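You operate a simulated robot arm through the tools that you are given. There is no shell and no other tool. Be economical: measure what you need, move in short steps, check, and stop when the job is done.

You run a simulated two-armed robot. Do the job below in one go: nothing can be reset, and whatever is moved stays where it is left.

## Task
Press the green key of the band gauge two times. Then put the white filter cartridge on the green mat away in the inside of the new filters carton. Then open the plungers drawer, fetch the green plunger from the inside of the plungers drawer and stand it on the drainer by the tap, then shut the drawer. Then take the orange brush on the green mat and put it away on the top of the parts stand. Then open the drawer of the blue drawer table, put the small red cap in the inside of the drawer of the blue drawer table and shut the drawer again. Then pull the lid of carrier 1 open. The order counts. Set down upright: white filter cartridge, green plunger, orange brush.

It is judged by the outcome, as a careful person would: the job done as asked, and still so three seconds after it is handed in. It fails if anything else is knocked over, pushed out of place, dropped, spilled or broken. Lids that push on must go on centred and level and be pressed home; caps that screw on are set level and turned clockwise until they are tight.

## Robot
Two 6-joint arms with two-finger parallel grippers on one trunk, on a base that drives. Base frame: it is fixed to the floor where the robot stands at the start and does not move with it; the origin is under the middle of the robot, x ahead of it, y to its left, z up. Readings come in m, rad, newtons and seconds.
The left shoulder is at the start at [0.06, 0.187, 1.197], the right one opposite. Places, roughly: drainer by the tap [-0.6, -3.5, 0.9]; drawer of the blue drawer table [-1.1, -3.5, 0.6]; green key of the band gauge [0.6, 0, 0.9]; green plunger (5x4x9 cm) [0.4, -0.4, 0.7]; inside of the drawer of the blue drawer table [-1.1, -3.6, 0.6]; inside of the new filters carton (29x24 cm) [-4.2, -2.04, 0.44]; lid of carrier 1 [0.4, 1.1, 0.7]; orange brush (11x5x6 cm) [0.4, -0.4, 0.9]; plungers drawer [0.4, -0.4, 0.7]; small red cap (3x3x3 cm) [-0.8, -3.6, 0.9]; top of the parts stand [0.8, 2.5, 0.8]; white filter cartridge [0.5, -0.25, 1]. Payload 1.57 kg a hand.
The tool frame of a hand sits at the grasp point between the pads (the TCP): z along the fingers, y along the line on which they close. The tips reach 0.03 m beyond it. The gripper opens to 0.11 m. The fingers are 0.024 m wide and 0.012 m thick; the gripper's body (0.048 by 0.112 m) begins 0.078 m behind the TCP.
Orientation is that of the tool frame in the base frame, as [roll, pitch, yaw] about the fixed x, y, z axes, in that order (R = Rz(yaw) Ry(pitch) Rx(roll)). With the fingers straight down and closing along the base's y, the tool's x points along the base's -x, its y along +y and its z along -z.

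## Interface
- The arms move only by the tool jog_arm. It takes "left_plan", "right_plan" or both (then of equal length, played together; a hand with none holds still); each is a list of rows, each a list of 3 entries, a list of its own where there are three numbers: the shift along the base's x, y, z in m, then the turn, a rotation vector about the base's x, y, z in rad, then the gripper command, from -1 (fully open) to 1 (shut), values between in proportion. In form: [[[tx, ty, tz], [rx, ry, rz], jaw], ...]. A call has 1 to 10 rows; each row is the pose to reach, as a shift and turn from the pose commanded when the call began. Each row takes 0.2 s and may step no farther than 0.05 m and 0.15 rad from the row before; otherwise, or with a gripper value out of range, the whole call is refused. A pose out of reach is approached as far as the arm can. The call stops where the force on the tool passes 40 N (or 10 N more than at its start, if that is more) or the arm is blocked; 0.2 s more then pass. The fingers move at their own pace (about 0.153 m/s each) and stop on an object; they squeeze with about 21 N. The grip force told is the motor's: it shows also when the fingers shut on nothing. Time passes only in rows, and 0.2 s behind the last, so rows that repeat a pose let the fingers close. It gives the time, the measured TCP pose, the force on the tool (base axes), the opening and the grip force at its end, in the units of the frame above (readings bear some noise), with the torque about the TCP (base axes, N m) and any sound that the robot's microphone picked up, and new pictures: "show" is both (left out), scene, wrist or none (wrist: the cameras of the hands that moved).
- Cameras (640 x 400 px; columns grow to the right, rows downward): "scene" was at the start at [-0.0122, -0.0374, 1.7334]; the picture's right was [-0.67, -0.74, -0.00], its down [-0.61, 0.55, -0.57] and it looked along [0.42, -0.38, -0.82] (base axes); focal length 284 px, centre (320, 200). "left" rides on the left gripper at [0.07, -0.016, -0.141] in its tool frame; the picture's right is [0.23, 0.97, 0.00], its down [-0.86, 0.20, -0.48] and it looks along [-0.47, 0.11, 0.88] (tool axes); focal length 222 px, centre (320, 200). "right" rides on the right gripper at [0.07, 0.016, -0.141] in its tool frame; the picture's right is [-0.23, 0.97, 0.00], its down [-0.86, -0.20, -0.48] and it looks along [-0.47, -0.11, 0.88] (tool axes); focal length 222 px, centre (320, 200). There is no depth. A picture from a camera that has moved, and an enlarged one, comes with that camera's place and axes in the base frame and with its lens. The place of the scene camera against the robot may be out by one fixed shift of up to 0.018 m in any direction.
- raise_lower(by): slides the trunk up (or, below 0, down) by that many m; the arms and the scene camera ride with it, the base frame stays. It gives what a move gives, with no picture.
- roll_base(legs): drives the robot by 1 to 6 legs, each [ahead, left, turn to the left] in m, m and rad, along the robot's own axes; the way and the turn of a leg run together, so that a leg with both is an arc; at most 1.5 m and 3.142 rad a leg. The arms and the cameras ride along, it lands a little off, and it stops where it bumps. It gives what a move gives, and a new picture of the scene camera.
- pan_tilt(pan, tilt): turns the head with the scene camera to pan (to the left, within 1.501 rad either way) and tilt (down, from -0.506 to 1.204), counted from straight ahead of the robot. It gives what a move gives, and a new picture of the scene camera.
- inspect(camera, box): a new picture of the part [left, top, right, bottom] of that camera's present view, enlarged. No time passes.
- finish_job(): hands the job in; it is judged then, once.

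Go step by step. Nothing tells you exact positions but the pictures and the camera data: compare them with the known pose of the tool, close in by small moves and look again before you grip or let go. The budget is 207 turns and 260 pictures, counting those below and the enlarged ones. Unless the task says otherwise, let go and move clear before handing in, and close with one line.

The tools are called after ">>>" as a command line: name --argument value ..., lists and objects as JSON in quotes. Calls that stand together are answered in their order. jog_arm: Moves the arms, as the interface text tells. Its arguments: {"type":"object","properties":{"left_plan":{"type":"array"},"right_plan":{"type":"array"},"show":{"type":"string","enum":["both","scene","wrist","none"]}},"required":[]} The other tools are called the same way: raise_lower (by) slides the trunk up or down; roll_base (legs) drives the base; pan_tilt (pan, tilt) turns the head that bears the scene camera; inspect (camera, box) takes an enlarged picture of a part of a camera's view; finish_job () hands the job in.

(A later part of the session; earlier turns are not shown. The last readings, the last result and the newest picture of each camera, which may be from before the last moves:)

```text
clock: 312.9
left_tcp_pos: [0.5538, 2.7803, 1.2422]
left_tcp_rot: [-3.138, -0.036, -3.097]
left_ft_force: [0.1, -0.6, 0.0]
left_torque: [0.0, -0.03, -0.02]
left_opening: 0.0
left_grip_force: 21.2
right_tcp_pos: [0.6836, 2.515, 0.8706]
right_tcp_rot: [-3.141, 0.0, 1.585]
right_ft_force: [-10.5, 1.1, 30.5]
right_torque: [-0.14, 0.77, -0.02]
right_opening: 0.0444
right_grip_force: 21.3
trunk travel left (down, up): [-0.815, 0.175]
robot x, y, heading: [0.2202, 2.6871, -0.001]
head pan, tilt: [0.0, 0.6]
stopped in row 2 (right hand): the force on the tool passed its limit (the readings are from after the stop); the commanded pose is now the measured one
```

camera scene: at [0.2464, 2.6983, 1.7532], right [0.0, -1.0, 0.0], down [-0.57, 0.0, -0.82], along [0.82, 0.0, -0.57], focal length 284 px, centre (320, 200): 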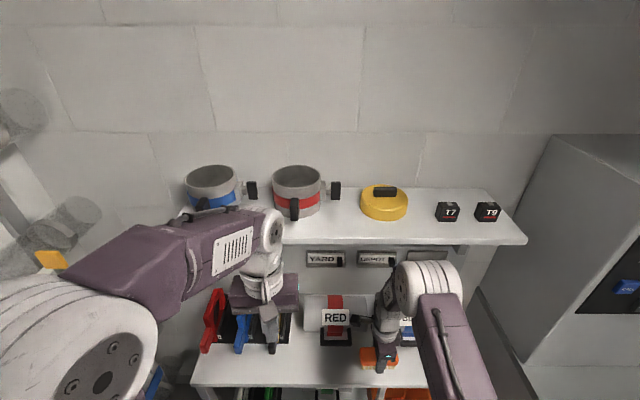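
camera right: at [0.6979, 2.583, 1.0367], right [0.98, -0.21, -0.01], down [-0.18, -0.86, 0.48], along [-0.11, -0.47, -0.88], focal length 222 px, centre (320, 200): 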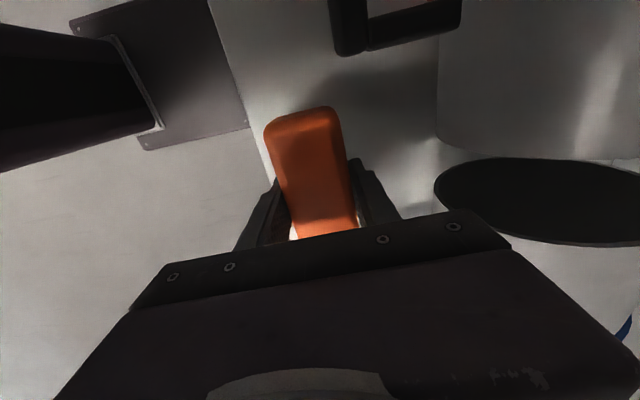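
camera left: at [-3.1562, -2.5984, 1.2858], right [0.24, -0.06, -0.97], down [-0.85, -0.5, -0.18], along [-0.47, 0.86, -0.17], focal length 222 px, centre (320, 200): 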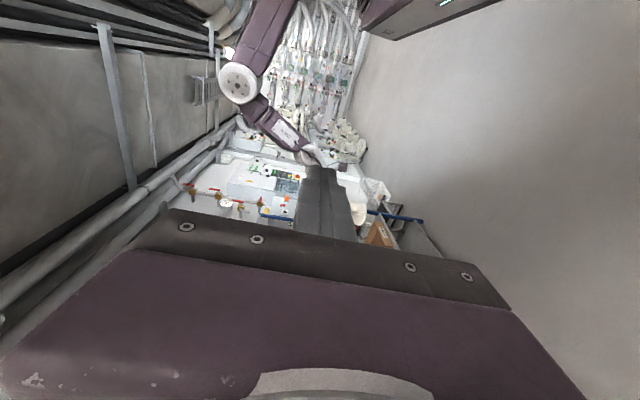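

Contact at TCP 0.871. I check the picture before releasing.

>>> jog_arm --right_plan '[[[0, 0, 0.002], [0, 0, 0], 1]]' --show "both"

>>> inspect --camera "scene" --box '[280, 270, 480, 395]'

```text
clock: 313.3
left_tcp_pos: [0.5544, 2.7812, 1.2412]
left_tcp_rot: [-3.138, -0.037, -3.099]
left_ft_force: [0.0, -0.5, 0.0]
left_torque: [0.02, 0.05, 0.04]
left_opening: 0.0
left_grip_force: 20.8
right_tcp_pos: [0.6823, 2.5145, 0.8699]
right_tcp_rot: [-3.141, 0.001, 1.584]
right_ft_force: [-11.0, 2.3, 17.6]
right_torque: [0.03, -0.17, 0.01]
right_opening: 0.0447
right_grip_force: 20.9
trunk travel left (down, up): [-0.815, 0.175]
robot x, y, heading: [0.2196, 2.688, -0.002]
head pan, tilt: [0.0, 0.6]
camera scene: at [0.2396, 2.7002, 1.7531], right [0.0, -1.0, 0.0], down [-0.56, 0.0, -0.83], along [0.83, 0.0, -0.56], focal length 284 px, centre (320, 200)
camera right: at [0.6977, 2.5832, 1.0111], right [0.98, -0.21, 0.0], down [-0.19, -0.86, 0.48], along [-0.1, -0.47, -0.88], focal length 222 px, centre (320, 200)
```

scene: 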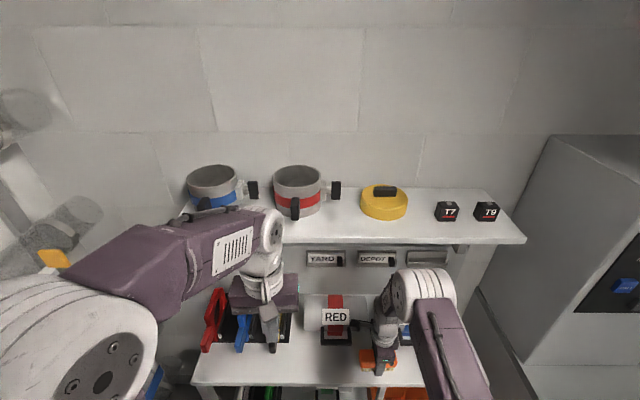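
right: 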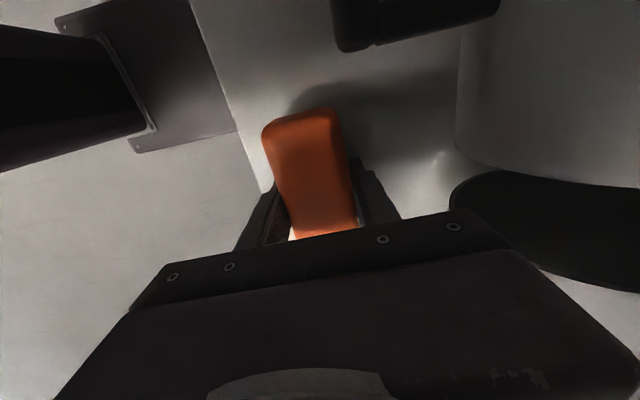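

```text
3.20 times, centred on (380, 332) of scene
camera zoom: at [0.2396, 2.7002, 1.7531], right [0.0, -1.0, 0.0], down [-0.56, 0.0, -0.83], along [0.83, 0.0, -0.56], focal length 909 px, centre (128, -224)
```

zoom: 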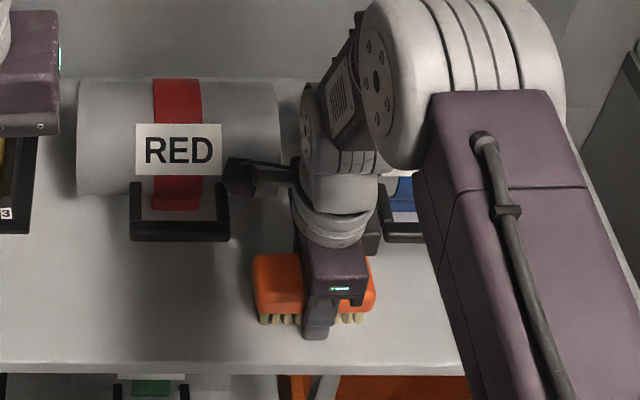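

The brush stands on its bristles on the top. I open just a little and lift straight off.

>>> jog_arm --right_plan '[[[0, 0, 0.002], [0, 0, 0], 0.0], [[0, 0, 0.002], [0, 0, 0], -0.25], [[0, 0, 0.002], [0, 0, 0], -0.25], [[0, 0, 0.03], [0, 0, 0], -0.25], [[0, 0, 0.07], [0, 0, 0], -0.25], [[0, 0, 0.11], [0, 0, 0], -0.25], [[0, 0, 0.15], [0, 0, 0], -0.25], [[0, 0, 0.19], [0, 0, 0], -0.25], [[0, 0, 0.22], [0, 0, 0], -0.25]]' --show "both"

```text
clock: 315.3
left_tcp_pos: [0.5577, 2.7799, 1.2414]
left_tcp_rot: [-3.14, -0.042, -3.097]
left_ft_force: [-0.7, -0.1, -0.4]
left_torque: [0.04, -0.02, 0.0]
left_opening: 0.0
left_grip_force: 20.7
right_tcp_pos: [0.6846, 2.513, 1.0912]
right_tcp_rot: [-3.139, -0.002, 1.584]
right_ft_force: [0.6, -0.1, 0.0]
right_torque: [0.03, -0.02, -0.01]
right_opening: 0.0686
right_grip_force: 0.2
trunk travel left (down, up): [-0.815, 0.175]
robot x, y, heading: [0.2232, 2.6866, -0.001]
head pan, tilt: [0.0, 0.6]
camera scene: at [0.2445, 2.6982, 1.7532], right [0.0, -1.0, 0.0], down [-0.56, 0.0, -0.83], along [0.83, 0.0, -0.56], focal length 284 px, centre (320, 200)
camera right: at [0.7002, 2.5815, 1.2322], right [0.98, -0.21, 0.0], down [-0.19, -0.86, 0.48], along [-0.1, -0.47, -0.88], focal length 222 px, centre (320, 200)
```

scene: 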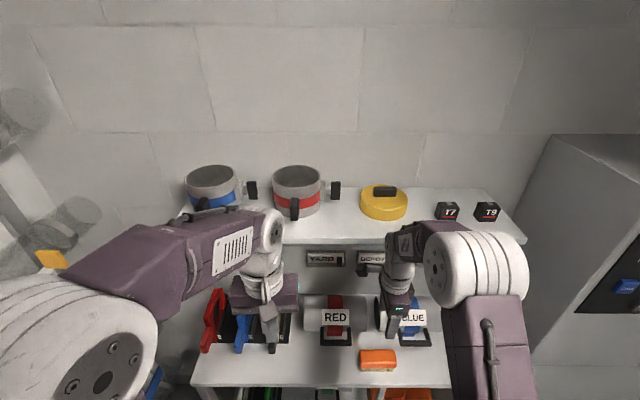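
right: 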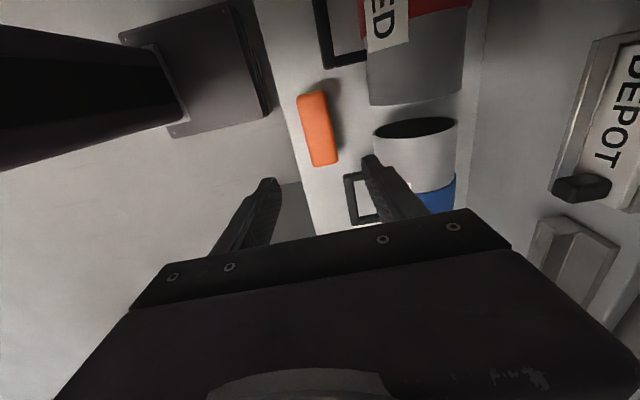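

The brush stands there, nothing else touched. Now off to the blue drawer table.

>>> roll_base --legs '[[-0.72, 0, 0], [0, -1.5, 0], [0, -1.5, 0], [0, -1.5, 0], [0, -0.2, 0], [0, 0, -1.57]]'

>>> pan_tilt --pan -0.35 --tilt 0.5

```text
clock: 345.6
left_tcp_pos: [-0.5341, -2.3832, 1.2401]
left_tcp_rot: [-3.139, -0.04, 1.562]
left_ft_force: [-0.7, 0.1, 0.4]
left_torque: [-0.01, 0.01, 0.02]
left_opening: 0.0001
left_grip_force: 20.7
right_tcp_pos: [-0.8056, -2.4949, 1.09]
right_tcp_rot: [-3.138, -0.001, -0.038]
right_ft_force: [-0.2, 0.1, 1.2]
right_torque: [0.04, 0.0, 0.0]
right_opening: 0.0689
right_grip_force: 0.1
trunk travel left (down, up): [-0.815, 0.175]
robot x, y, heading: [-0.6093, -2.0378, -1.624]
head pan, tilt: [0.0, 0.6]
camera scene: at [-0.6145, -2.0597, 1.7532], right [-1.0, 0.05, 0.0], down [0.03, 0.56, -0.83], along [-0.04, -0.82, -0.56], focal length 284 px, centre (320, 200)
```

scene: 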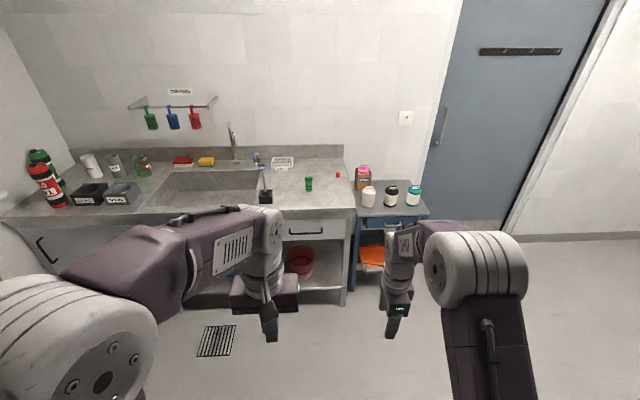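

```text
clock: 346.4
left_tcp_pos: [-0.5338, -2.3825, 1.24]
left_tcp_rot: [-3.141, -0.041, 1.562]
left_ft_force: [0.6, 0.3, 0.4]
left_torque: [0.02, 0.01, 0.04]
left_opening: 0.0001
left_grip_force: 20.9
right_tcp_pos: [-0.8058, -2.4962, 1.0915]
right_tcp_rot: [-3.137, -0.003, -0.037]
right_ft_force: [-0.1, -0.5, -0.3]
right_torque: [-0.01, 0.0, -0.03]
right_opening: 0.0688
right_grip_force: 0.0
trunk travel left (down, up): [-0.815, 0.175]
robot x, y, heading: [-0.6079, -2.0441, -1.632]
head pan, tilt: [-0.351, 0.499]
camera scene: at [-0.6458, -2.055, 1.7623], right [-0.92, 0.39, 0.0], down [0.19, 0.44, -0.88], along [-0.35, -0.81, -0.48], focal length 284 px, centre (320, 200)
```

scene: 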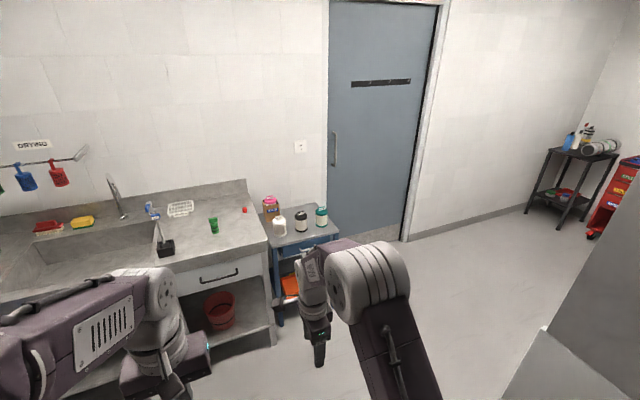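

I zoom at the blue table.

>>> inspect --camera "scene" --box '[200, 180, 360, 320]'

```text
2.86 times, centred on (280, 250) of scene
camera zoom: at [-0.6458, -2.055, 1.7623], right [-0.92, 0.39, 0.0], down [0.19, 0.44, -0.88], along [-0.35, -0.81, -0.48], focal length 812 px, centre (434, 57)
```

zoom: 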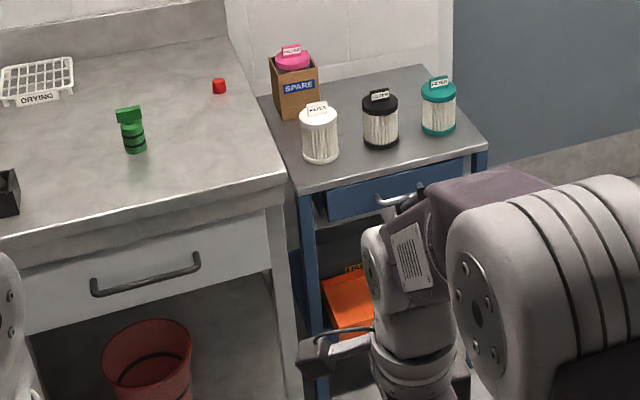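

Plan: left hand takes the cap first, right hand then works the drawer. I drive to a spot in front of both.

>>> roll_base --legs '[[0, 0, 0.058], [0.78, 0, 0], [0, -0.37, 0]]'

>>> pan_tilt --pan 0.1 --tilt 0.85

```text
clock: 352.9
left_tcp_pos: [-0.8665, -3.1599, 1.2399]
left_tcp_rot: [-3.138, -0.041, 1.63]
left_ft_force: [-0.3, 0.1, 0.5]
left_torque: [-0.02, -0.02, -0.01]
left_opening: 0.0
left_grip_force: 20.3
right_tcp_pos: [-1.1317, -3.2911, 1.0908]
right_tcp_rot: [-3.139, 0.001, 0.03]
right_ft_force: [0.4, 0.1, -0.7]
right_torque: [0.03, 0.01, 0.01]
right_opening: 0.0688
right_grip_force: 0.0
trunk travel left (down, up): [-0.815, 0.175]
robot x, y, heading: [-0.9633, -2.8261, -1.556]
head pan, tilt: [-0.351, 0.499]
camera scene: at [-0.999, -2.8399, 1.7624], right [-0.94, 0.33, 0.0], down [0.16, 0.45, -0.88], along [-0.29, -0.83, -0.48], focal length 284 px, centre (320, 200)
```

scene: 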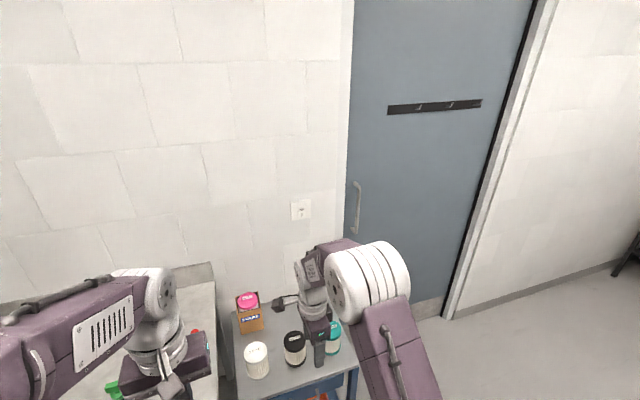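

```text
clock: 353.8
left_tcp_pos: [-0.8679, -3.1596, 1.2408]
left_tcp_rot: [3.141, -0.04, 1.63]
left_ft_force: [-0.5, -0.5, 0.6]
left_torque: [-0.03, 0.02, 0.03]
left_opening: 0.0004
left_grip_force: 20.5
right_tcp_pos: [-1.1334, -3.29, 1.09]
right_tcp_rot: [-3.14, -0.001, 0.03]
right_ft_force: [-0.5, -0.8, -0.3]
right_torque: [-0.03, 0.0, 0.01]
right_opening: 0.0687
right_grip_force: 0.1
trunk travel left (down, up): [-0.815, 0.175]
robot x, y, heading: [-0.9658, -2.8227, -1.555]
head pan, tilt: [0.099, 0.85]
camera scene: at [-0.9631, -2.8318, 1.7324], right [-0.99, -0.11, 0.0], down [-0.08, 0.75, -0.66], along [0.07, -0.66, -0.75], focal length 284 px, centre (320, 200)
```

scene: 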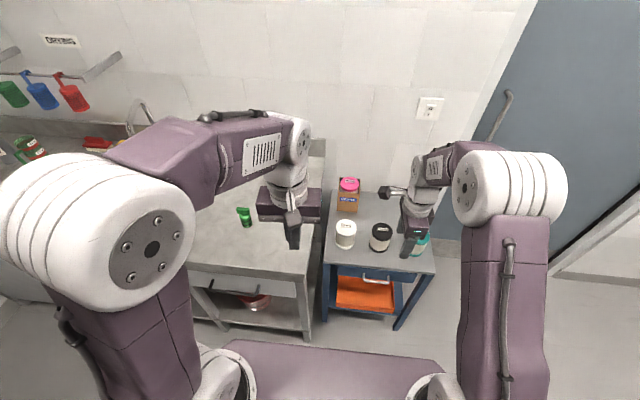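

I bring the left hand, pitched 45°, over to the red cap.

>>> jog_arm --left_plan '[[[0.006, -0.03, -0.01], [-0.0785, 0, 0], 0], [[0.012, -0.06, -0.02], [-0.157, 0, 0], -0.2], [[0.018, -0.095, -0.03], [-0.2355, 0, 0], -0.2], [[0.024, -0.13, -0.04], [-0.314, 0, 0], -0.2], [[0.03, -0.165, -0.055], [-0.3925, 0, 0], -0.2], [[0.036, -0.2, -0.07], [-0.471, 0, 0], -0.2], [[0.042, -0.235, -0.09], [-0.5495, 0, 0], -0.2], [[0.048, -0.27, -0.11], [-0.628, 0, 0], -0.2], [[0.055, -0.305, -0.13], [-0.7065, 0, 0], -0.2], [[0.062, -0.34, -0.15], [-0.785, 0, 0], -0.2]]' --show "both"

```text
clock: 356.0
left_tcp_pos: [-0.805, -3.5037, 1.0911]
left_tcp_rot: [-3.081, 0.745, 1.653]
left_ft_force: [0.2, -0.9, -0.1]
left_torque: [0.0, -0.04, 0.01]
left_opening: 0.0658
left_grip_force: 0.0
right_tcp_pos: [-1.1321, -3.2919, 1.0895]
right_tcp_rot: [-3.138, -0.003, 0.031]
right_ft_force: [0.2, -0.8, -0.9]
right_torque: [0.02, 0.01, -0.01]
right_opening: 0.0691
right_grip_force: 0.0
trunk travel left (down, up): [-0.815, 0.175]
robot x, y, heading: [-0.9629, -2.8251, -1.558]
head pan, tilt: [0.099, 0.85]
camera scene: at [-0.9619, -2.8341, 1.7323], right [-0.99, -0.11, 0.0], down [-0.09, 0.75, -0.66], along [0.07, -0.65, -0.75], focal length 284 px, centre (320, 200)
camera left: at [-0.824, -3.3563, 1.1471], right [0.96, 0.21, -0.2], down [0.25, -0.29, 0.92], along [0.13, -0.93, -0.34], focal length 222 px, centre (320, 200)
```

scene: 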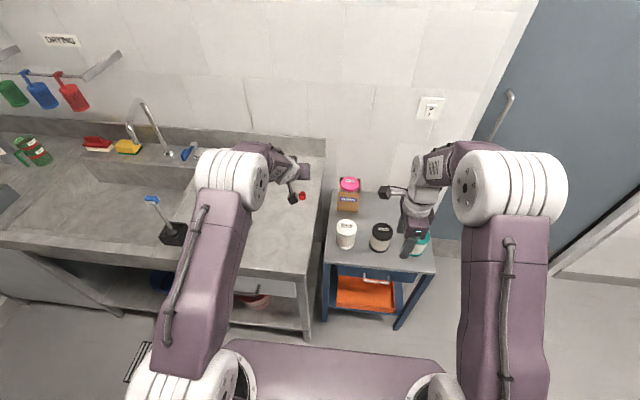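
left: 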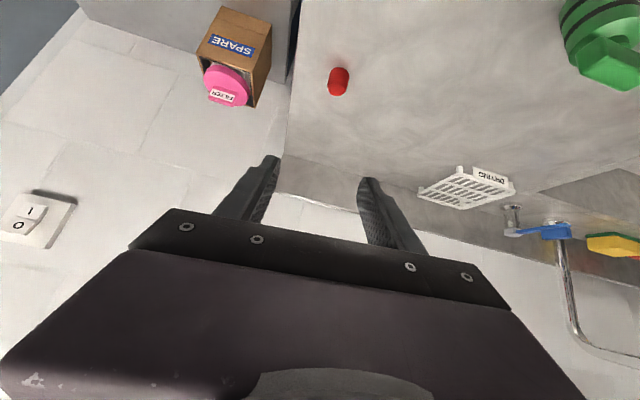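

Cap at [-0.80, -3.591]. I approach it stepwise.

>>> jog_arm --left_plan '[[[0.003, -0.01, -0.04], [0, 0, 0], -0.2], [[0.005, -0.02, -0.085], [0, 0, 0], -0.2], [[0.005, -0.04, -0.125], [0, 0, 0], -0.2], [[0.005, -0.05, -0.15], [0, 0, 0], -0.2]]' --show "wrist"

```text
clock: 357.0
left_tcp_pos: [-0.7982, -3.5501, 0.9412]
left_tcp_rot: [-3.092, 0.743, 1.639]
left_ft_force: [-0.8, 0.7, -0.6]
left_torque: [-0.02, -0.01, 0.03]
left_opening: 0.0662
left_grip_force: 0.0
left hand out of reach, approached as far as the arm can: row 3
right_tcp_pos: [-1.1322, -3.2921, 1.0896]
right_tcp_rot: [-3.139, -0.002, 0.032]
right_ft_force: [-0.2, -0.2, -0.7]
right_torque: [0.01, 0.02, 0.0]
right_opening: 0.0689
right_grip_force: 0.1
trunk travel left (down, up): [-0.815, 0.175]
robot x, y, heading: [-0.9646, -2.8243, -1.555]
head pan, tilt: [0.099, 0.85]
camera left: at [-0.8174, -3.4042, 0.9971], right [0.96, 0.2, -0.19], down [0.24, -0.3, 0.92], along [0.13, -0.93, -0.34], focal length 222 px, centre (320, 200)
```

left: 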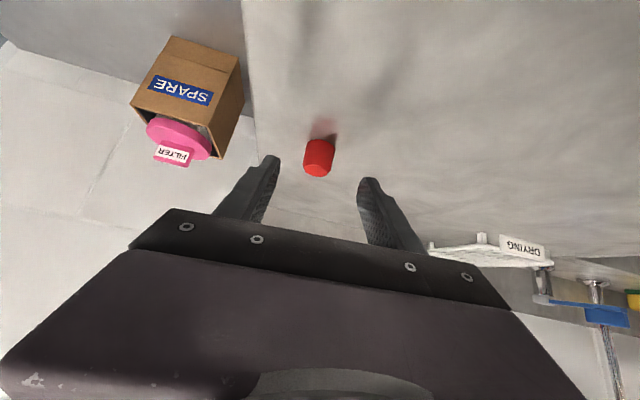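

Cap well between the fingers. I finish the approach and close.

>>> jog_arm --left_plan '[[[-0.001, -0.014, -0.02], [0, 0, 0], -0.2], [[-0.001, -0.027, -0.036], [0, 0, 0], -0.2], [[-0.001, -0.027, -0.036], [0, 0, 0], -0.2]]' --show "wrist"

```text
clock: 357.8
left_tcp_pos: [-0.8017, -3.5533, 0.9256]
left_tcp_rot: [-3.082, 0.741, 1.653]
left_ft_force: [-0.1, 0.4, -0.6]
left_torque: [-0.02, 0.06, -0.01]
left_opening: 0.066
left_grip_force: 0.0
left hand out of reach, approached as far as the arm can: row 1, 2, 3
right_tcp_pos: [-1.1311, -3.2912, 1.091]
right_tcp_rot: [-3.138, -0.001, 0.028]
right_ft_force: [0.3, -0.9, 0.0]
right_torque: [-0.03, -0.01, 0.01]
right_opening: 0.0688
right_grip_force: 0.0
trunk travel left (down, up): [-0.815, 0.175]
robot x, y, heading: [-0.9613, -2.8262, -1.558]
head pan, tilt: [0.099, 0.85]
camera left: at [-0.8212, -3.4076, 0.9813], right [0.96, 0.21, -0.2], down [0.25, -0.3, 0.92], along [0.13, -0.93, -0.34], focal length 222 px, centre (320, 200)
```

left: 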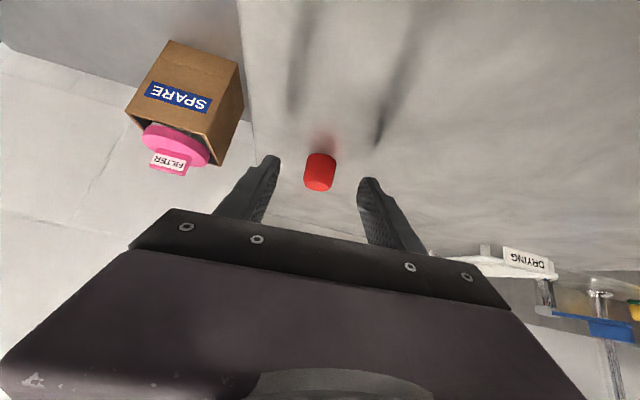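

Arm fully extended; I inch the base 2.5 cm forward and the trunk 2 cm down.

>>> roll_base --legs '[[0.025, 0, 0]]'

>>> raise_lower --by -0.02

>>> inspect --camera "left" --box '[220, 100, 420, 260]'

```text
clock: 358.6
left_tcp_pos: [-0.8004, -3.5741, 0.929]
left_tcp_rot: [-3.081, 0.748, 1.654]
left_ft_force: [-0.5, 0.1, 0.1]
left_torque: [-0.01, 0.0, -0.03]
left_opening: 0.0657
left_grip_force: 0.1
right_tcp_pos: [-1.1313, -3.3094, 1.0909]
right_tcp_rot: [3.138, -0.002, 0.028]
right_ft_force: [-0.4, 0.7, 1.7]
right_torque: [-0.02, 0.01, 0.02]
right_opening: 0.0688
right_grip_force: 0.0
trunk travel left (down, up): [-0.815, 0.175]
robot x, y, heading: [-0.9631, -2.8525, -1.553]
head pan, tilt: [0.099, 0.85]
camera scene: at [-0.9621, -2.8479, 1.7325], right [-0.99, -0.11, 0.0], down [-0.09, 0.74, -0.66], along [0.08, -0.66, -0.75], focal length 284 px, centre (320, 200)
```

scene: 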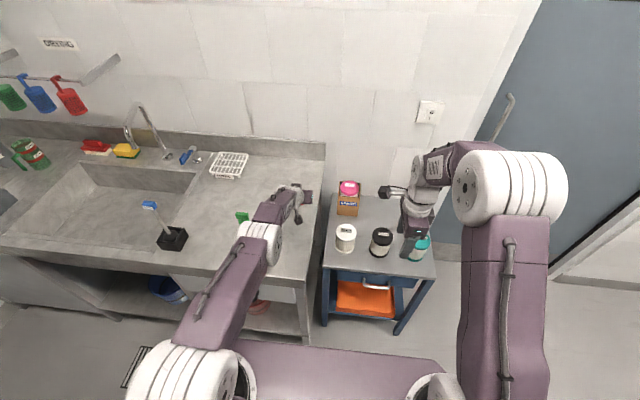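

```text
clock: 359.3
left_tcp_pos: [-0.8011, -3.5797, 0.9115]
left_tcp_rot: [-3.084, 0.757, 1.652]
left_ft_force: [2.8, -7.9, 19.9]
left_torque: [-0.43, -0.87, -0.32]
left_opening: 0.0669
left_grip_force: 0.2
right_tcp_pos: [-1.1328, -3.3132, 1.0713]
right_tcp_rot: [-3.142, -0.002, 0.03]
right_ft_force: [-0.4, 0.5, -0.5]
right_torque: [-0.05, 0.02, -0.01]
right_opening: 0.0687
right_grip_force: 0.1
trunk travel left (down, up): [-0.795, 0.195]
robot x, y, heading: [-0.9637, -2.8501, -1.559]
head pan, tilt: [0.099, 0.85]
```

```text
2.50 times, centred on (320, 180) of left
camera zoom: at [-0.8209, -3.4332, 0.9658], right [0.96, 0.2, -0.2], down [0.25, -0.28, 0.93], along [0.13, -0.94, -0.32], focal length 555 px, centre (320, 250)
```

zoom: 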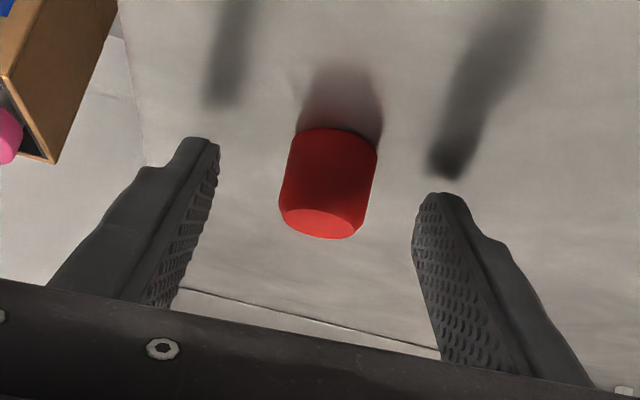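

The tips just touch the board, with the cap between the pads. I relax 3 mm up and close.

>>> jog_arm --left_plan '[[[0, -0.002, 0.003], [0, 0, 0], 0.2], [[0, -0.002, 0.003], [0, 0, 0], 0.6], [[0, -0.002, 0.003], [0, 0, 0], 1], [[0, -0.002, 0.003], [0, 0, 0], 1]]' --show "wrist"

```text
clock: 360.3
left_tcp_pos: [-0.8017, -3.5764, 0.9113]
left_tcp_rot: [-3.079, 0.746, 1.655]
left_ft_force: [15.1, 10.3, 21.3]
left_torque: [0.07, -0.79, 0.37]
left_opening: 0.0249
left_grip_force: 20.8
right_tcp_pos: [-1.1313, -3.311, 1.0737]
right_tcp_rot: [3.14, 0.0, 0.03]
right_ft_force: [0.7, -0.3, -0.1]
right_torque: [-0.01, 0.05, -0.02]
right_opening: 0.0689
right_grip_force: 0.1
trunk travel left (down, up): [-0.795, 0.195]
robot x, y, heading: [-0.9633, -2.8501, -1.555]
head pan, tilt: [0.099, 0.85]
camera left: at [-0.8199, -3.4296, 0.9667], right [0.96, 0.21, -0.2], down [0.25, -0.29, 0.92], along [0.13, -0.93, -0.33], focal length 222 px, centre (320, 200)
```

left: 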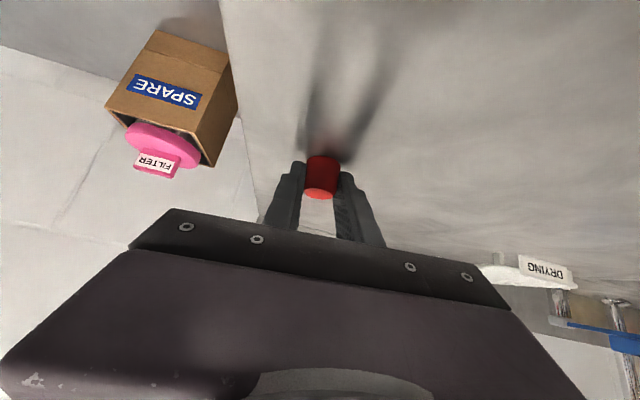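

Cap gripped. I lift with the trunk, then draw the hand back.

>>> raise_lower --by 0.12

>>> jog_arm --left_plan '[[[0, 0.04, 0.01], [0, 0, 0], 1], [[0, 0.08, 0.02], [0, 0, 0], 1], [[0, 0.12, 0.04], [0, 0, 0], 1], [[0, 0.16, 0.06], [0, 0, 0], 1]]' --show "both"

```text
clock: 361.8
left_tcp_pos: [-0.8017, -3.5793, 1.0279]
left_tcp_rot: [-3.084, 0.742, 1.653]
left_ft_force: [-0.7, 0.5, -0.8]
left_torque: [0.01, -0.01, 0.03]
left_opening: 0.0246
left_grip_force: 20.7
right_tcp_pos: [-1.1323, -3.314, 1.1901]
right_tcp_rot: [-3.137, -0.001, 0.032]
right_ft_force: [0.0, 0.5, -0.9]
right_torque: [0.01, 0.01, 0.01]
right_opening: 0.0688
right_grip_force: 0.0
trunk travel left (down, up): [-0.915, 0.075]
robot x, y, heading: [-0.965, -2.8464, -1.557]
head pan, tilt: [0.099, 0.85]
```

```text
clock: 362.8
left_tcp_pos: [-0.8051, -3.4208, 1.0885]
left_tcp_rot: [-3.084, 0.746, 1.652]
left_ft_force: [0.5, 0.3, -0.6]
left_torque: [-0.02, 0.01, -0.03]
left_opening: 0.0244
left_grip_force: 21.2
left hand out of reach, approached as far as the arm can: row 1
right_tcp_pos: [-1.1313, -3.3148, 1.191]
right_tcp_rot: [-3.138, -0.002, 0.03]
right_ft_force: [0.7, -0.3, -0.3]
right_torque: [-0.01, 0.01, 0.0]
right_opening: 0.0687
right_grip_force: 0.1
trunk travel left (down, up): [-0.915, 0.075]
robot x, y, heading: [-0.9658, -2.8502, -1.559]
head pan, tilt: [0.099, 0.85]
camera scene: at [-0.9625, -2.8545, 1.8323], right [-0.99, -0.11, 0.0], down [-0.09, 0.75, -0.66], along [0.08, -0.66, -0.75], focal length 284 px, centre (320, 200)
camera left: at [-0.8241, -3.2744, 1.145], right [0.96, 0.21, -0.2], down [0.25, -0.29, 0.92], along [0.13, -0.93, -0.33], focal length 222 px, centre (320, 200)
```

scene: 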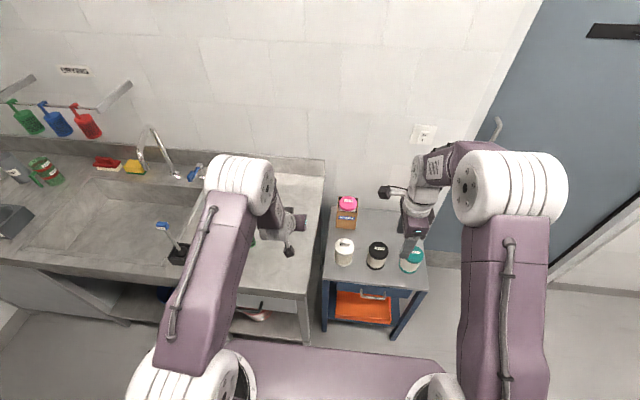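
left: 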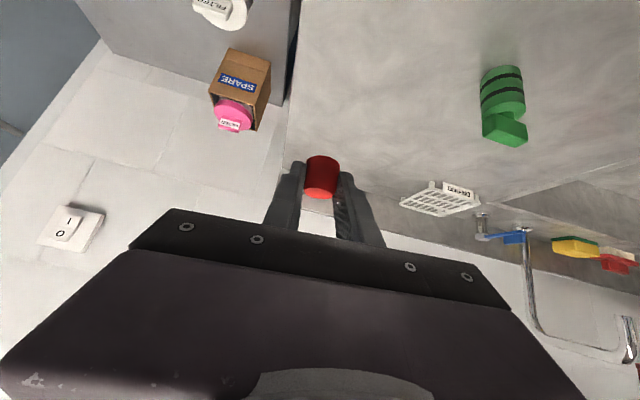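

Cap secured. I back up a bit, fold the left hand back, and point the right hand forward for the drawer handle.

>>> roll_base --legs '[[-0.17, 0, 0]]'

>>> jog_arm --left_plan '[[[0, 0.02, 0], [0.0785, 0, 0], 1], [[0, 0.04, 0], [0.157, 0, 0], 1], [[0, 0.06, 0.01], [0.2355, 0, 0], 1], [[0, 0.08, 0.02], [0.314, 0, 0], 1], [[0, 0.1, 0.03], [0.3925, 0, 0], 1], [[0, 0.12, 0.04], [0.471, 0, 0], 1], [[0, 0.14, 0.05], [0.5495, 0, 0], 1], [[0, 0.16, 0.06], [0.628, 0, 0], 1], [[0, 0.18, 0.07], [0.7065, 0, 0], 1], [[0, 0.2, 0.08], [0.785, 0, 0], 1]]' --right_plan '[[[0, -0.015, -0.02], [-0.15, 0, 0], -0.3], [[0, -0.03, -0.04], [-0.3, 0, 0], -0.3], [[0, -0.045, -0.06], [-0.45, 0, 0], -0.3], [[0, -0.06, -0.08], [-0.6, 0, 0], -0.3], [[0, -0.075, -0.1], [-0.75, 0, 0], -0.3], [[0, -0.09, -0.12], [-0.9, 0, 0], -0.3], [[0, -0.105, -0.13], [-1.05, 0, 0], -0.3], [[0, -0.12, -0.14], [-1.2, 0, 0], -0.3], [[0, -0.135, -0.15], [-1.35, 0, 0], -0.3], [[0, -0.15, -0.16], [-1.5, 0, 0], -0.3]]' --show "both"

```text
clock: 364.3
left_tcp_pos: [-0.8074, -3.2589, 1.0868]
left_tcp_rot: [-3.082, 0.742, 1.651]
left_ft_force: [0.3, 0.2, -0.9]
left_torque: [0.04, 0.01, 0.0]
left_opening: 0.0245
left_grip_force: 20.5
right_tcp_pos: [-1.1342, -3.1519, 1.1887]
right_tcp_rot: [-3.136, -0.002, 0.031]
right_ft_force: [0.6, -0.1, -0.1]
right_torque: [0.05, -0.02, 0.02]
right_opening: 0.0689
right_grip_force: 0.1
trunk travel left (down, up): [-0.915, 0.075]
robot x, y, heading: [-0.9659, -2.6807, -1.559]
head pan, tilt: [0.099, 0.85]
camera scene: at [-0.9643, -2.6945, 1.8322], right [-0.99, -0.11, 0.0], down [-0.08, 0.75, -0.66], along [0.07, -0.65, -0.75], focal length 284 px, centre (320, 200)
```

scene: 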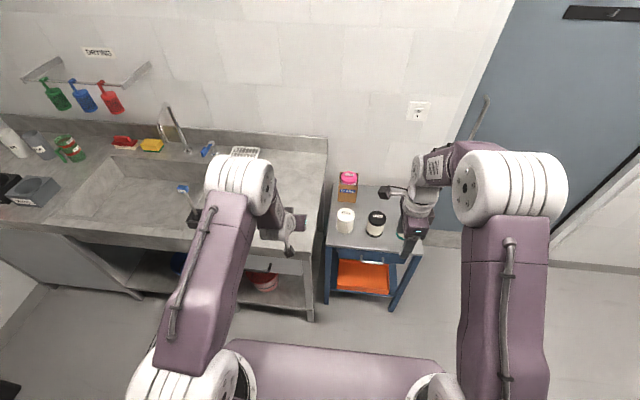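

```text
clock: 366.5
left_tcp_pos: [-0.8106, -3.0514, 1.1318]
left_tcp_rot: [3.087, 0.08, 1.63]
left_ft_force: [-0.2, 0.1, -0.1]
left_torque: [-0.04, 0.02, 0.0]
left_opening: 0.0246
left_grip_force: 21.0
left hand out of reach, approached as far as the arm can: row 5, 6, 7, 8, 9, 10
right_tcp_pos: [-1.1316, -3.3873, 1.0182]
right_tcp_rot: [1.665, 0.027, 0.004]
right_ft_force: [0.1, -0.1, 0.6]
right_torque: [0.02, 0.0, -0.04]
right_opening: 0.0717
right_grip_force: 0.1
right hand out of reach, approached as far as the arm can: row 3, 7, 8, 9, 10
trunk travel left (down, up): [-0.915, 0.075]
robot x, y, heading: [-0.9643, -2.6834, -1.554]
head pan, tilt: [0.099, 0.85]
camera scene: at [-0.9649, -2.6875, 1.8325], right [-0.99, -0.11, 0.0], down [-0.08, 0.75, -0.66], along [0.07, -0.66, -0.75], focal length 284 px, centre (320, 200)
camera right: at [-1.0611, -3.2488, 1.0456], right [-0.2, -0.09, 0.98], down [-0.86, 0.49, -0.13], along [-0.47, -0.87, -0.18], focal length 222 px, centre (320, 200)
camera left: at [-0.8376, -2.9721, 1.2649], right [0.96, 0.29, 0.03], down [0.22, -0.8, 0.56], along [0.19, -0.52, -0.83], focal length 222 px, centre (320, 200)
```

scene: 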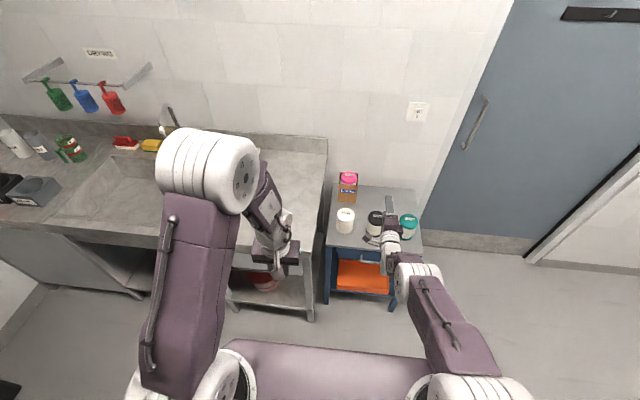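
right: 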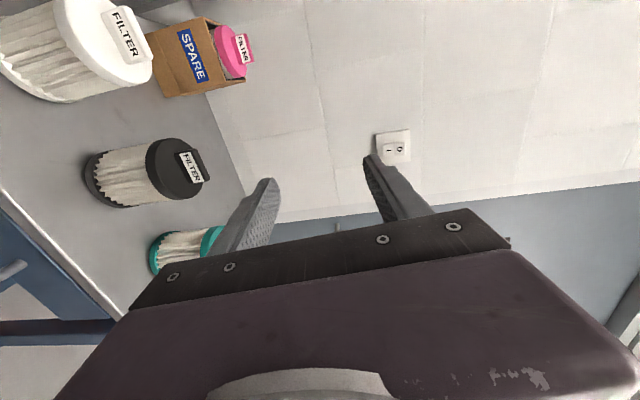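
left: 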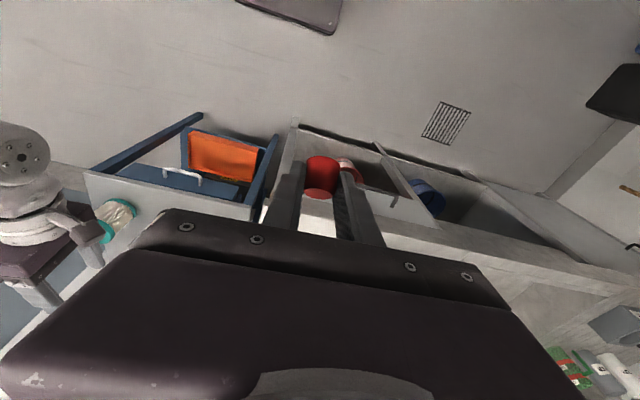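

The right hand is horizontal but a little too far forward; I pull it back before lowering the trunk.

>>> jog_arm --right_plan '[[[0, 0.04, 0], [-0.04, 0, 0], -0.3], [[0, 0.08, 0], [-0.08, 0, 0], -0.3], [[0, 0.12, 0], [-0.08, 0, 0], -0.3], [[0, 0.16, 0], [-0.08, 0, 0], -0.3]]' --show "none"

>>> raise_lower --by -0.28

>>> inspect --camera "right" --box '[0, 0, 640, 400]'

```text
clock: 367.5
left_tcp_pos: [-0.8092, -3.0533, 1.1301]
left_tcp_rot: [3.089, 0.081, 1.633]
left_ft_force: [0.1, 0.2, -0.3]
left_torque: [0.0, -0.01, 0.04]
left_opening: 0.0246
left_grip_force: 21.1
right_tcp_pos: [-1.129, -3.34, 0.981]
right_tcp_rot: [1.563, 0.031, 0.003]
right_ft_force: [1.0, -0.2, -0.6]
right_torque: [0.0, 0.0, -0.04]
right_opening: 0.0717
right_grip_force: 0.1
right hand out of reach, approached as far as the arm can: row 1, 2, 3, 4
trunk travel left (down, up): [-0.915, 0.075]
robot x, y, heading: [-0.969, -2.6814, -1.554]
head pan, tilt: [0.099, 0.85]
```

```text
clock: 370.3
left_tcp_pos: [-0.8089, -3.0521, 0.852]
left_tcp_rot: [3.09, 0.082, 1.63]
left_ft_force: [0.8, -0.6, -0.6]
left_torque: [0.01, 0.02, 0.03]
left_opening: 0.0243
left_grip_force: 21.2
right_tcp_pos: [-1.1274, -3.3382, 0.7042]
right_tcp_rot: [1.56, 0.029, 0.002]
right_ft_force: [-0.7, 0.4, 6.9]
right_torque: [-0.18, -0.06, 0.01]
right_opening: 0.0648
right_grip_force: 0.1
trunk travel left (down, up): [-0.635, 0.355]
robot x, y, heading: [-0.9632, -2.6816, -1.558]
head pan, tilt: [0.099, 0.85]
```

```text
1.00 times, centred on (320, 200) of right
camera zoom: at [-1.0585, -3.1989, 0.7166], right [-0.2, 0.01, 0.98], down [-0.86, 0.48, -0.18], along [-0.47, -0.88, -0.08], focal length 222 px, centre (320, 200)
```

zoom: 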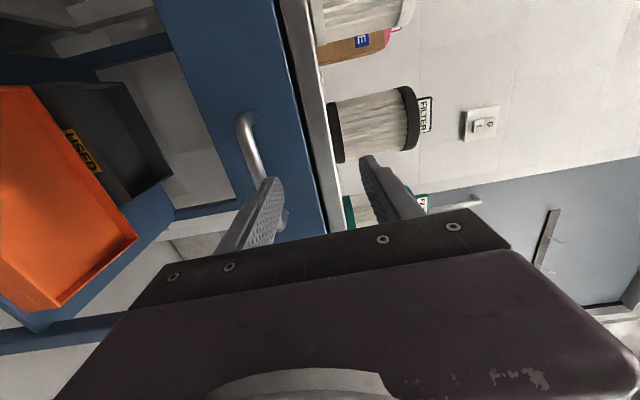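

The hand hadn't moved back and the lower finger rests lightly on the handle. I lift off, moving up and back.

>>> jog_arm --right_plan '[[[0, 0, 0.02], [0, 0, 0], -0.3], [[0, 0, 0.05], [0, 0, 0], -0.3], [[0, 0.02, 0.09], [0, 0, 0], -0.3], [[0, 0.05, 0.13], [0, 0, 0], -0.3], [[0, 0.08, 0.17], [0, 0, 0], -0.3], [[0, 0.11, 0.17], [0, 0, 0], -0.3]]' --show "wrist"

```text
clock: 371.7
left_tcp_pos: [-0.8097, -3.053, 0.8523]
left_tcp_rot: [3.089, 0.079, 1.633]
left_ft_force: [-0.3, -0.2, -0.6]
left_torque: [0.0, -0.01, 0.03]
left_opening: 0.0244
left_grip_force: 20.5
right_tcp_pos: [-1.126, -3.3611, 0.7232]
right_tcp_rot: [1.561, 0.029, 0.002]
right_ft_force: [-1.0, -0.3, 0.5]
right_torque: [0.01, -0.01, 0.0]
right_opening: 0.0713
right_grip_force: 0.0
right hand out of reach, approached as far as the arm can: row 1, 2, 3, 4, 5, 6
trunk travel left (down, up): [-0.635, 0.355]
robot x, y, heading: [-0.9665, -2.6803, -1.557]
head pan, tilt: [0.099, 0.85]
camera right: at [-1.0562, -3.2208, 0.7348], right [-0.2, 0.01, 0.98], down [-0.86, 0.48, -0.18], along [-0.47, -0.88, -0.09], focal length 222 px, centre (320, 200)
```

right: 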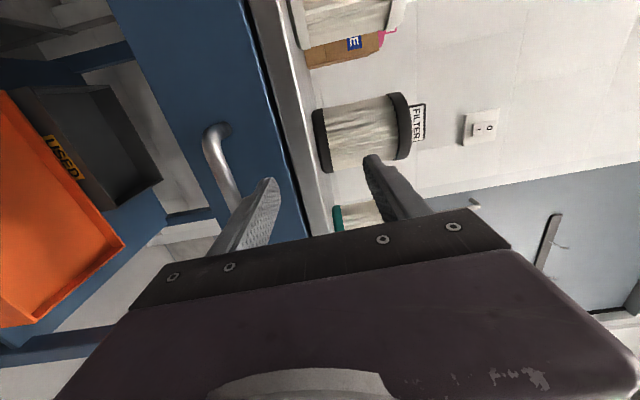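

The wrist is at its limit there. I raise the trunk for clearance and pitch the hand back to a relaxed pose first.

>>> raise_lower --by 0.15

>>> jog_arm --right_plan '[[[0, 0, 0], [0.14, 0, 0], -0.3], [[0, 0.02, 0.02], [0.28, 0, 0], -0.3], [[0, 0.05, 0.04], [0.42, 0, 0], -0.3], [[0, 0.08, 0.06], [0.56, 0, 0], -0.3], [[0, 0.1, 0.09], [0.7, 0, 0], -0.3], [[0, 0.1, 0.13], [0.7, 0, 0], -0.3]]' --show "none"

```text
clock: 373.4
left_tcp_pos: [-0.8085, -3.0537, 1.0019]
left_tcp_rot: [3.09, 0.08, 1.631]
left_ft_force: [0.7, -0.2, -0.4]
left_torque: [0.03, 0.0, 0.06]
left_opening: 0.0243
left_grip_force: 21.3
right_tcp_pos: [-1.1266, -3.3617, 0.8735]
right_tcp_rot: [1.563, 0.031, 0.0]
right_ft_force: [0.2, 0.7, -0.4]
right_torque: [-0.01, 0.0, -0.01]
right_opening: 0.0713
right_grip_force: 0.0
trunk travel left (down, up): [-0.785, 0.205]
robot x, y, heading: [-0.9678, -2.6825, -1.556]
head pan, tilt: [0.099, 0.85]
```

```text
clock: 374.8
left_tcp_pos: [-0.8091, -3.0528, 1.0011]
left_tcp_rot: [3.089, 0.08, 1.632]
left_ft_force: [0.5, -0.6, -0.3]
left_torque: [-0.02, 0.02, 0.0]
left_opening: 0.0241
left_grip_force: 20.6
right_tcp_pos: [-1.1347, -3.1484, 0.6105]
right_tcp_rot: [2.263, 0.021, 0.02]
right_ft_force: [0.3, 0.1, 0.1]
right_torque: [-0.01, 0.0, 0.01]
right_opening: 0.0714
right_grip_force: 0.1
right hand out of reach, approached as far as the arm can: row 1, 2, 3, 4, 5, 6
trunk travel left (down, up): [-0.785, 0.205]
robot x, y, heading: [-0.9688, -2.684, -1.555]
head pan, tilt: [0.099, 0.85]
```

The arm took an odd posture; I look.

>>> pan_tilt --pan -0.1 --tilt 0.85

>>> inspect --camera "right" --box '[0, 0, 640, 400]'

```text
clock: 375.6
left_tcp_pos: [-0.8079, -3.0533, 1.0007]
left_tcp_rot: [3.089, 0.08, 1.634]
left_ft_force: [0.3, 0.2, 0.2]
left_torque: [0.01, -0.03, -0.02]
left_opening: 0.0243
left_grip_force: 21.5
right_tcp_pos: [-1.1341, -3.1461, 0.6091]
right_tcp_rot: [2.259, 0.022, 0.018]
right_ft_force: [-0.3, -0.6, 0.1]
right_torque: [-0.02, -0.01, -0.03]
right_opening: 0.0716
right_grip_force: 0.1
trunk travel left (down, up): [-0.785, 0.205]
robot x, y, heading: [-0.9651, -2.6792, -1.556]
head pan, tilt: [-0.099, 0.85]
camera scene: at [-0.9797, -2.69, 1.7023], right [-1.0, 0.09, 0.0], down [0.06, 0.75, -0.66], along [-0.06, -0.66, -0.75], focal length 284 px, centre (320, 200)
```

scene: 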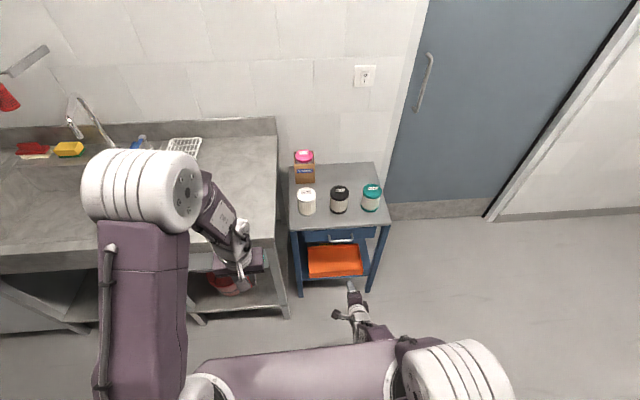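

```text
1.00 times, centred on (320, 200) of right
camera zoom: at [-1.064, -3.0486, 0.7099], right [-0.2, -0.62, 0.76], down [-0.86, 0.48, 0.17], along [-0.47, -0.62, -0.63], focal length 222 px, centre (320, 200)
```

zoom: 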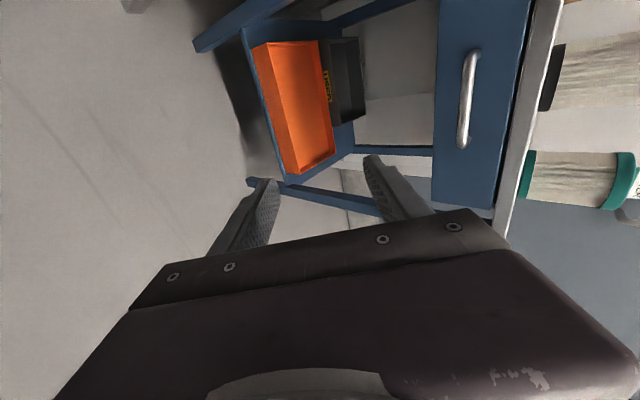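

The elbow now hangs low, which suits a low forward reach. The handle is at [-1.115, -3.36, 0.66]. I level the hand in front of it.

>>> jog_arm --right_plan '[[[0.004, 0, 0.01], [-0.14, 0, 0], -0.3], [[0.008, 0, 0.02], [-0.28, 0, 0], -0.3], [[0.012, 0, 0.03], [-0.42, 0, 0], -0.3], [[0.016, 0, 0.04], [-0.56, 0, 0], -0.3], [[0.018, 0, 0.05], [-0.69, 0, 0], -0.3]]' --show "both"

```text
clock: 376.8
left_tcp_pos: [-0.8106, -3.0526, 1.0018]
left_tcp_rot: [3.088, 0.079, 1.633]
left_ft_force: [0.0, 0.1, 0.4]
left_torque: [0.0, -0.02, -0.01]
left_opening: 0.0245
left_grip_force: 21.5
right_tcp_pos: [-1.1093, -3.1932, 0.7101]
right_tcp_rot: [1.798, 0.03, 0.009]
right_ft_force: [0.0, -0.5, -0.2]
right_torque: [-0.01, 0.03, 0.01]
right_opening: 0.0716
right_grip_force: 0.0
right hand out of reach, approached as far as the arm can: row 1, 2, 3, 4, 5
trunk travel left (down, up): [-0.785, 0.205]
robot x, y, heading: [-0.9668, -2.6823, -1.556]
head pan, tilt: [-0.099, 0.85]
camera scene: at [-0.9801, -2.6891, 1.7023], right [-1.0, 0.09, 0.0], down [0.06, 0.75, -0.66], along [-0.06, -0.66, -0.75], focal length 284 px, centre (320, 200)
camera right: at [-1.0404, -3.0595, 0.7546], right [-0.2, -0.22, 0.96], down [-0.86, 0.5, -0.06], along [-0.47, -0.83, -0.29], focal length 222 px, centre (320, 200)
```

scene: 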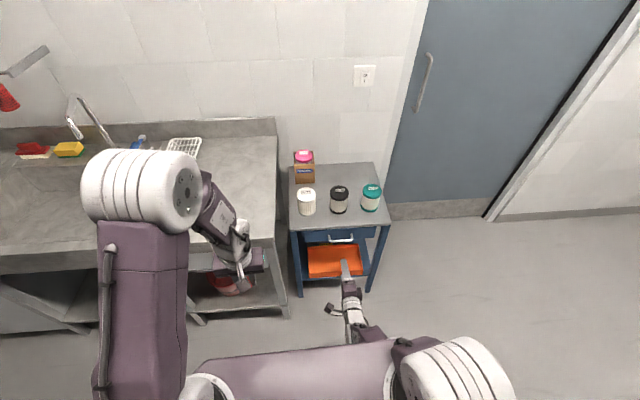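
right: 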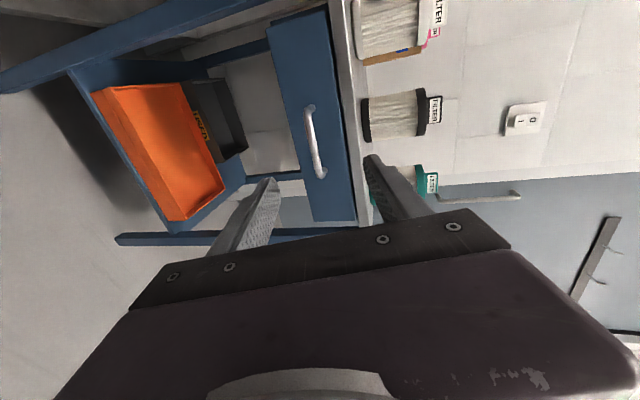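

A usable pose. I lower the trunk to handle height, then drive in with open jaws.

>>> raise_lower --by -0.045

>>> roll_base --legs '[[0.1, 0, 0]]'

>>> inspect --camera "right" --box '[0, 0, 640, 400]'

```text
clock: 377.6
left_tcp_pos: [-0.8086, -3.0526, 0.9572]
left_tcp_rot: [3.091, 0.08, 1.632]
left_ft_force: [-0.5, -0.5, -0.3]
left_torque: [-0.01, 0.0, -0.01]
left_opening: 0.0244
left_grip_force: 21.2
right_tcp_pos: [-1.1104, -3.1928, 0.6634]
right_tcp_rot: [1.799, 0.03, 0.008]
right_ft_force: [-0.6, 0.1, 0.3]
right_torque: [0.0, 0.0, -0.02]
right_opening: 0.0713
right_grip_force: 0.2
trunk travel left (down, up): [-0.74, 0.25]
robot x, y, heading: [-0.9671, -2.6829, -1.56]
head pan, tilt: [-0.099, 0.85]
```

```text
clock: 378.8
left_tcp_pos: [-0.8067, -3.1518, 0.9567]
left_tcp_rot: [3.091, 0.08, 1.633]
left_ft_force: [0.0, -0.4, 0.0]
left_torque: [0.0, 0.02, 0.03]
left_opening: 0.0245
left_grip_force: 21.4
right_tcp_pos: [-1.1077, -3.2923, 0.6635]
right_tcp_rot: [1.8, 0.028, 0.009]
right_ft_force: [-1.3, -0.2, 0.1]
right_torque: [-0.01, -0.01, 0.02]
right_opening: 0.0714
right_grip_force: 0.1
trunk travel left (down, up): [-0.74, 0.25]
robot x, y, heading: [-0.9627, -2.781, -1.555]
head pan, tilt: [-0.099, 0.85]
camera scene: at [-0.9785, -2.7882, 1.6573], right [-1.0, 0.09, 0.0], down [0.06, 0.75, -0.66], along [-0.06, -0.66, -0.75], focal length 284 px, centre (320, 200)
```

scene: 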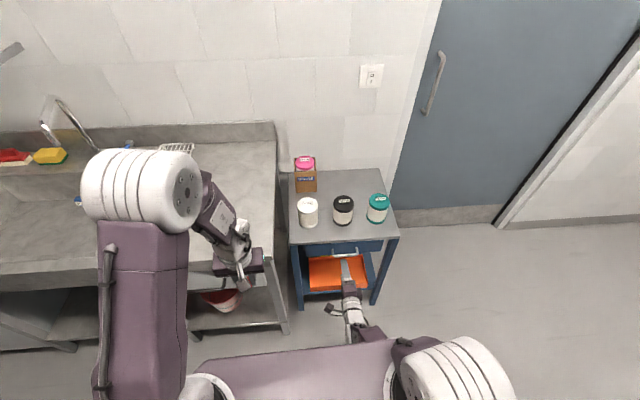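

```text
1.00 times, centred on (320, 200) of right
camera zoom: at [-1.0388, -3.1584, 0.7093], right [-0.2, -0.22, 0.95], down [-0.86, 0.5, -0.06], along [-0.47, -0.83, -0.29], focal length 222 px, centre (320, 200)
```

zoom: 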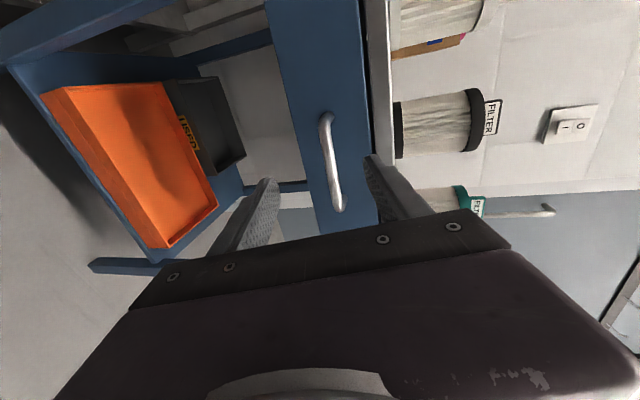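

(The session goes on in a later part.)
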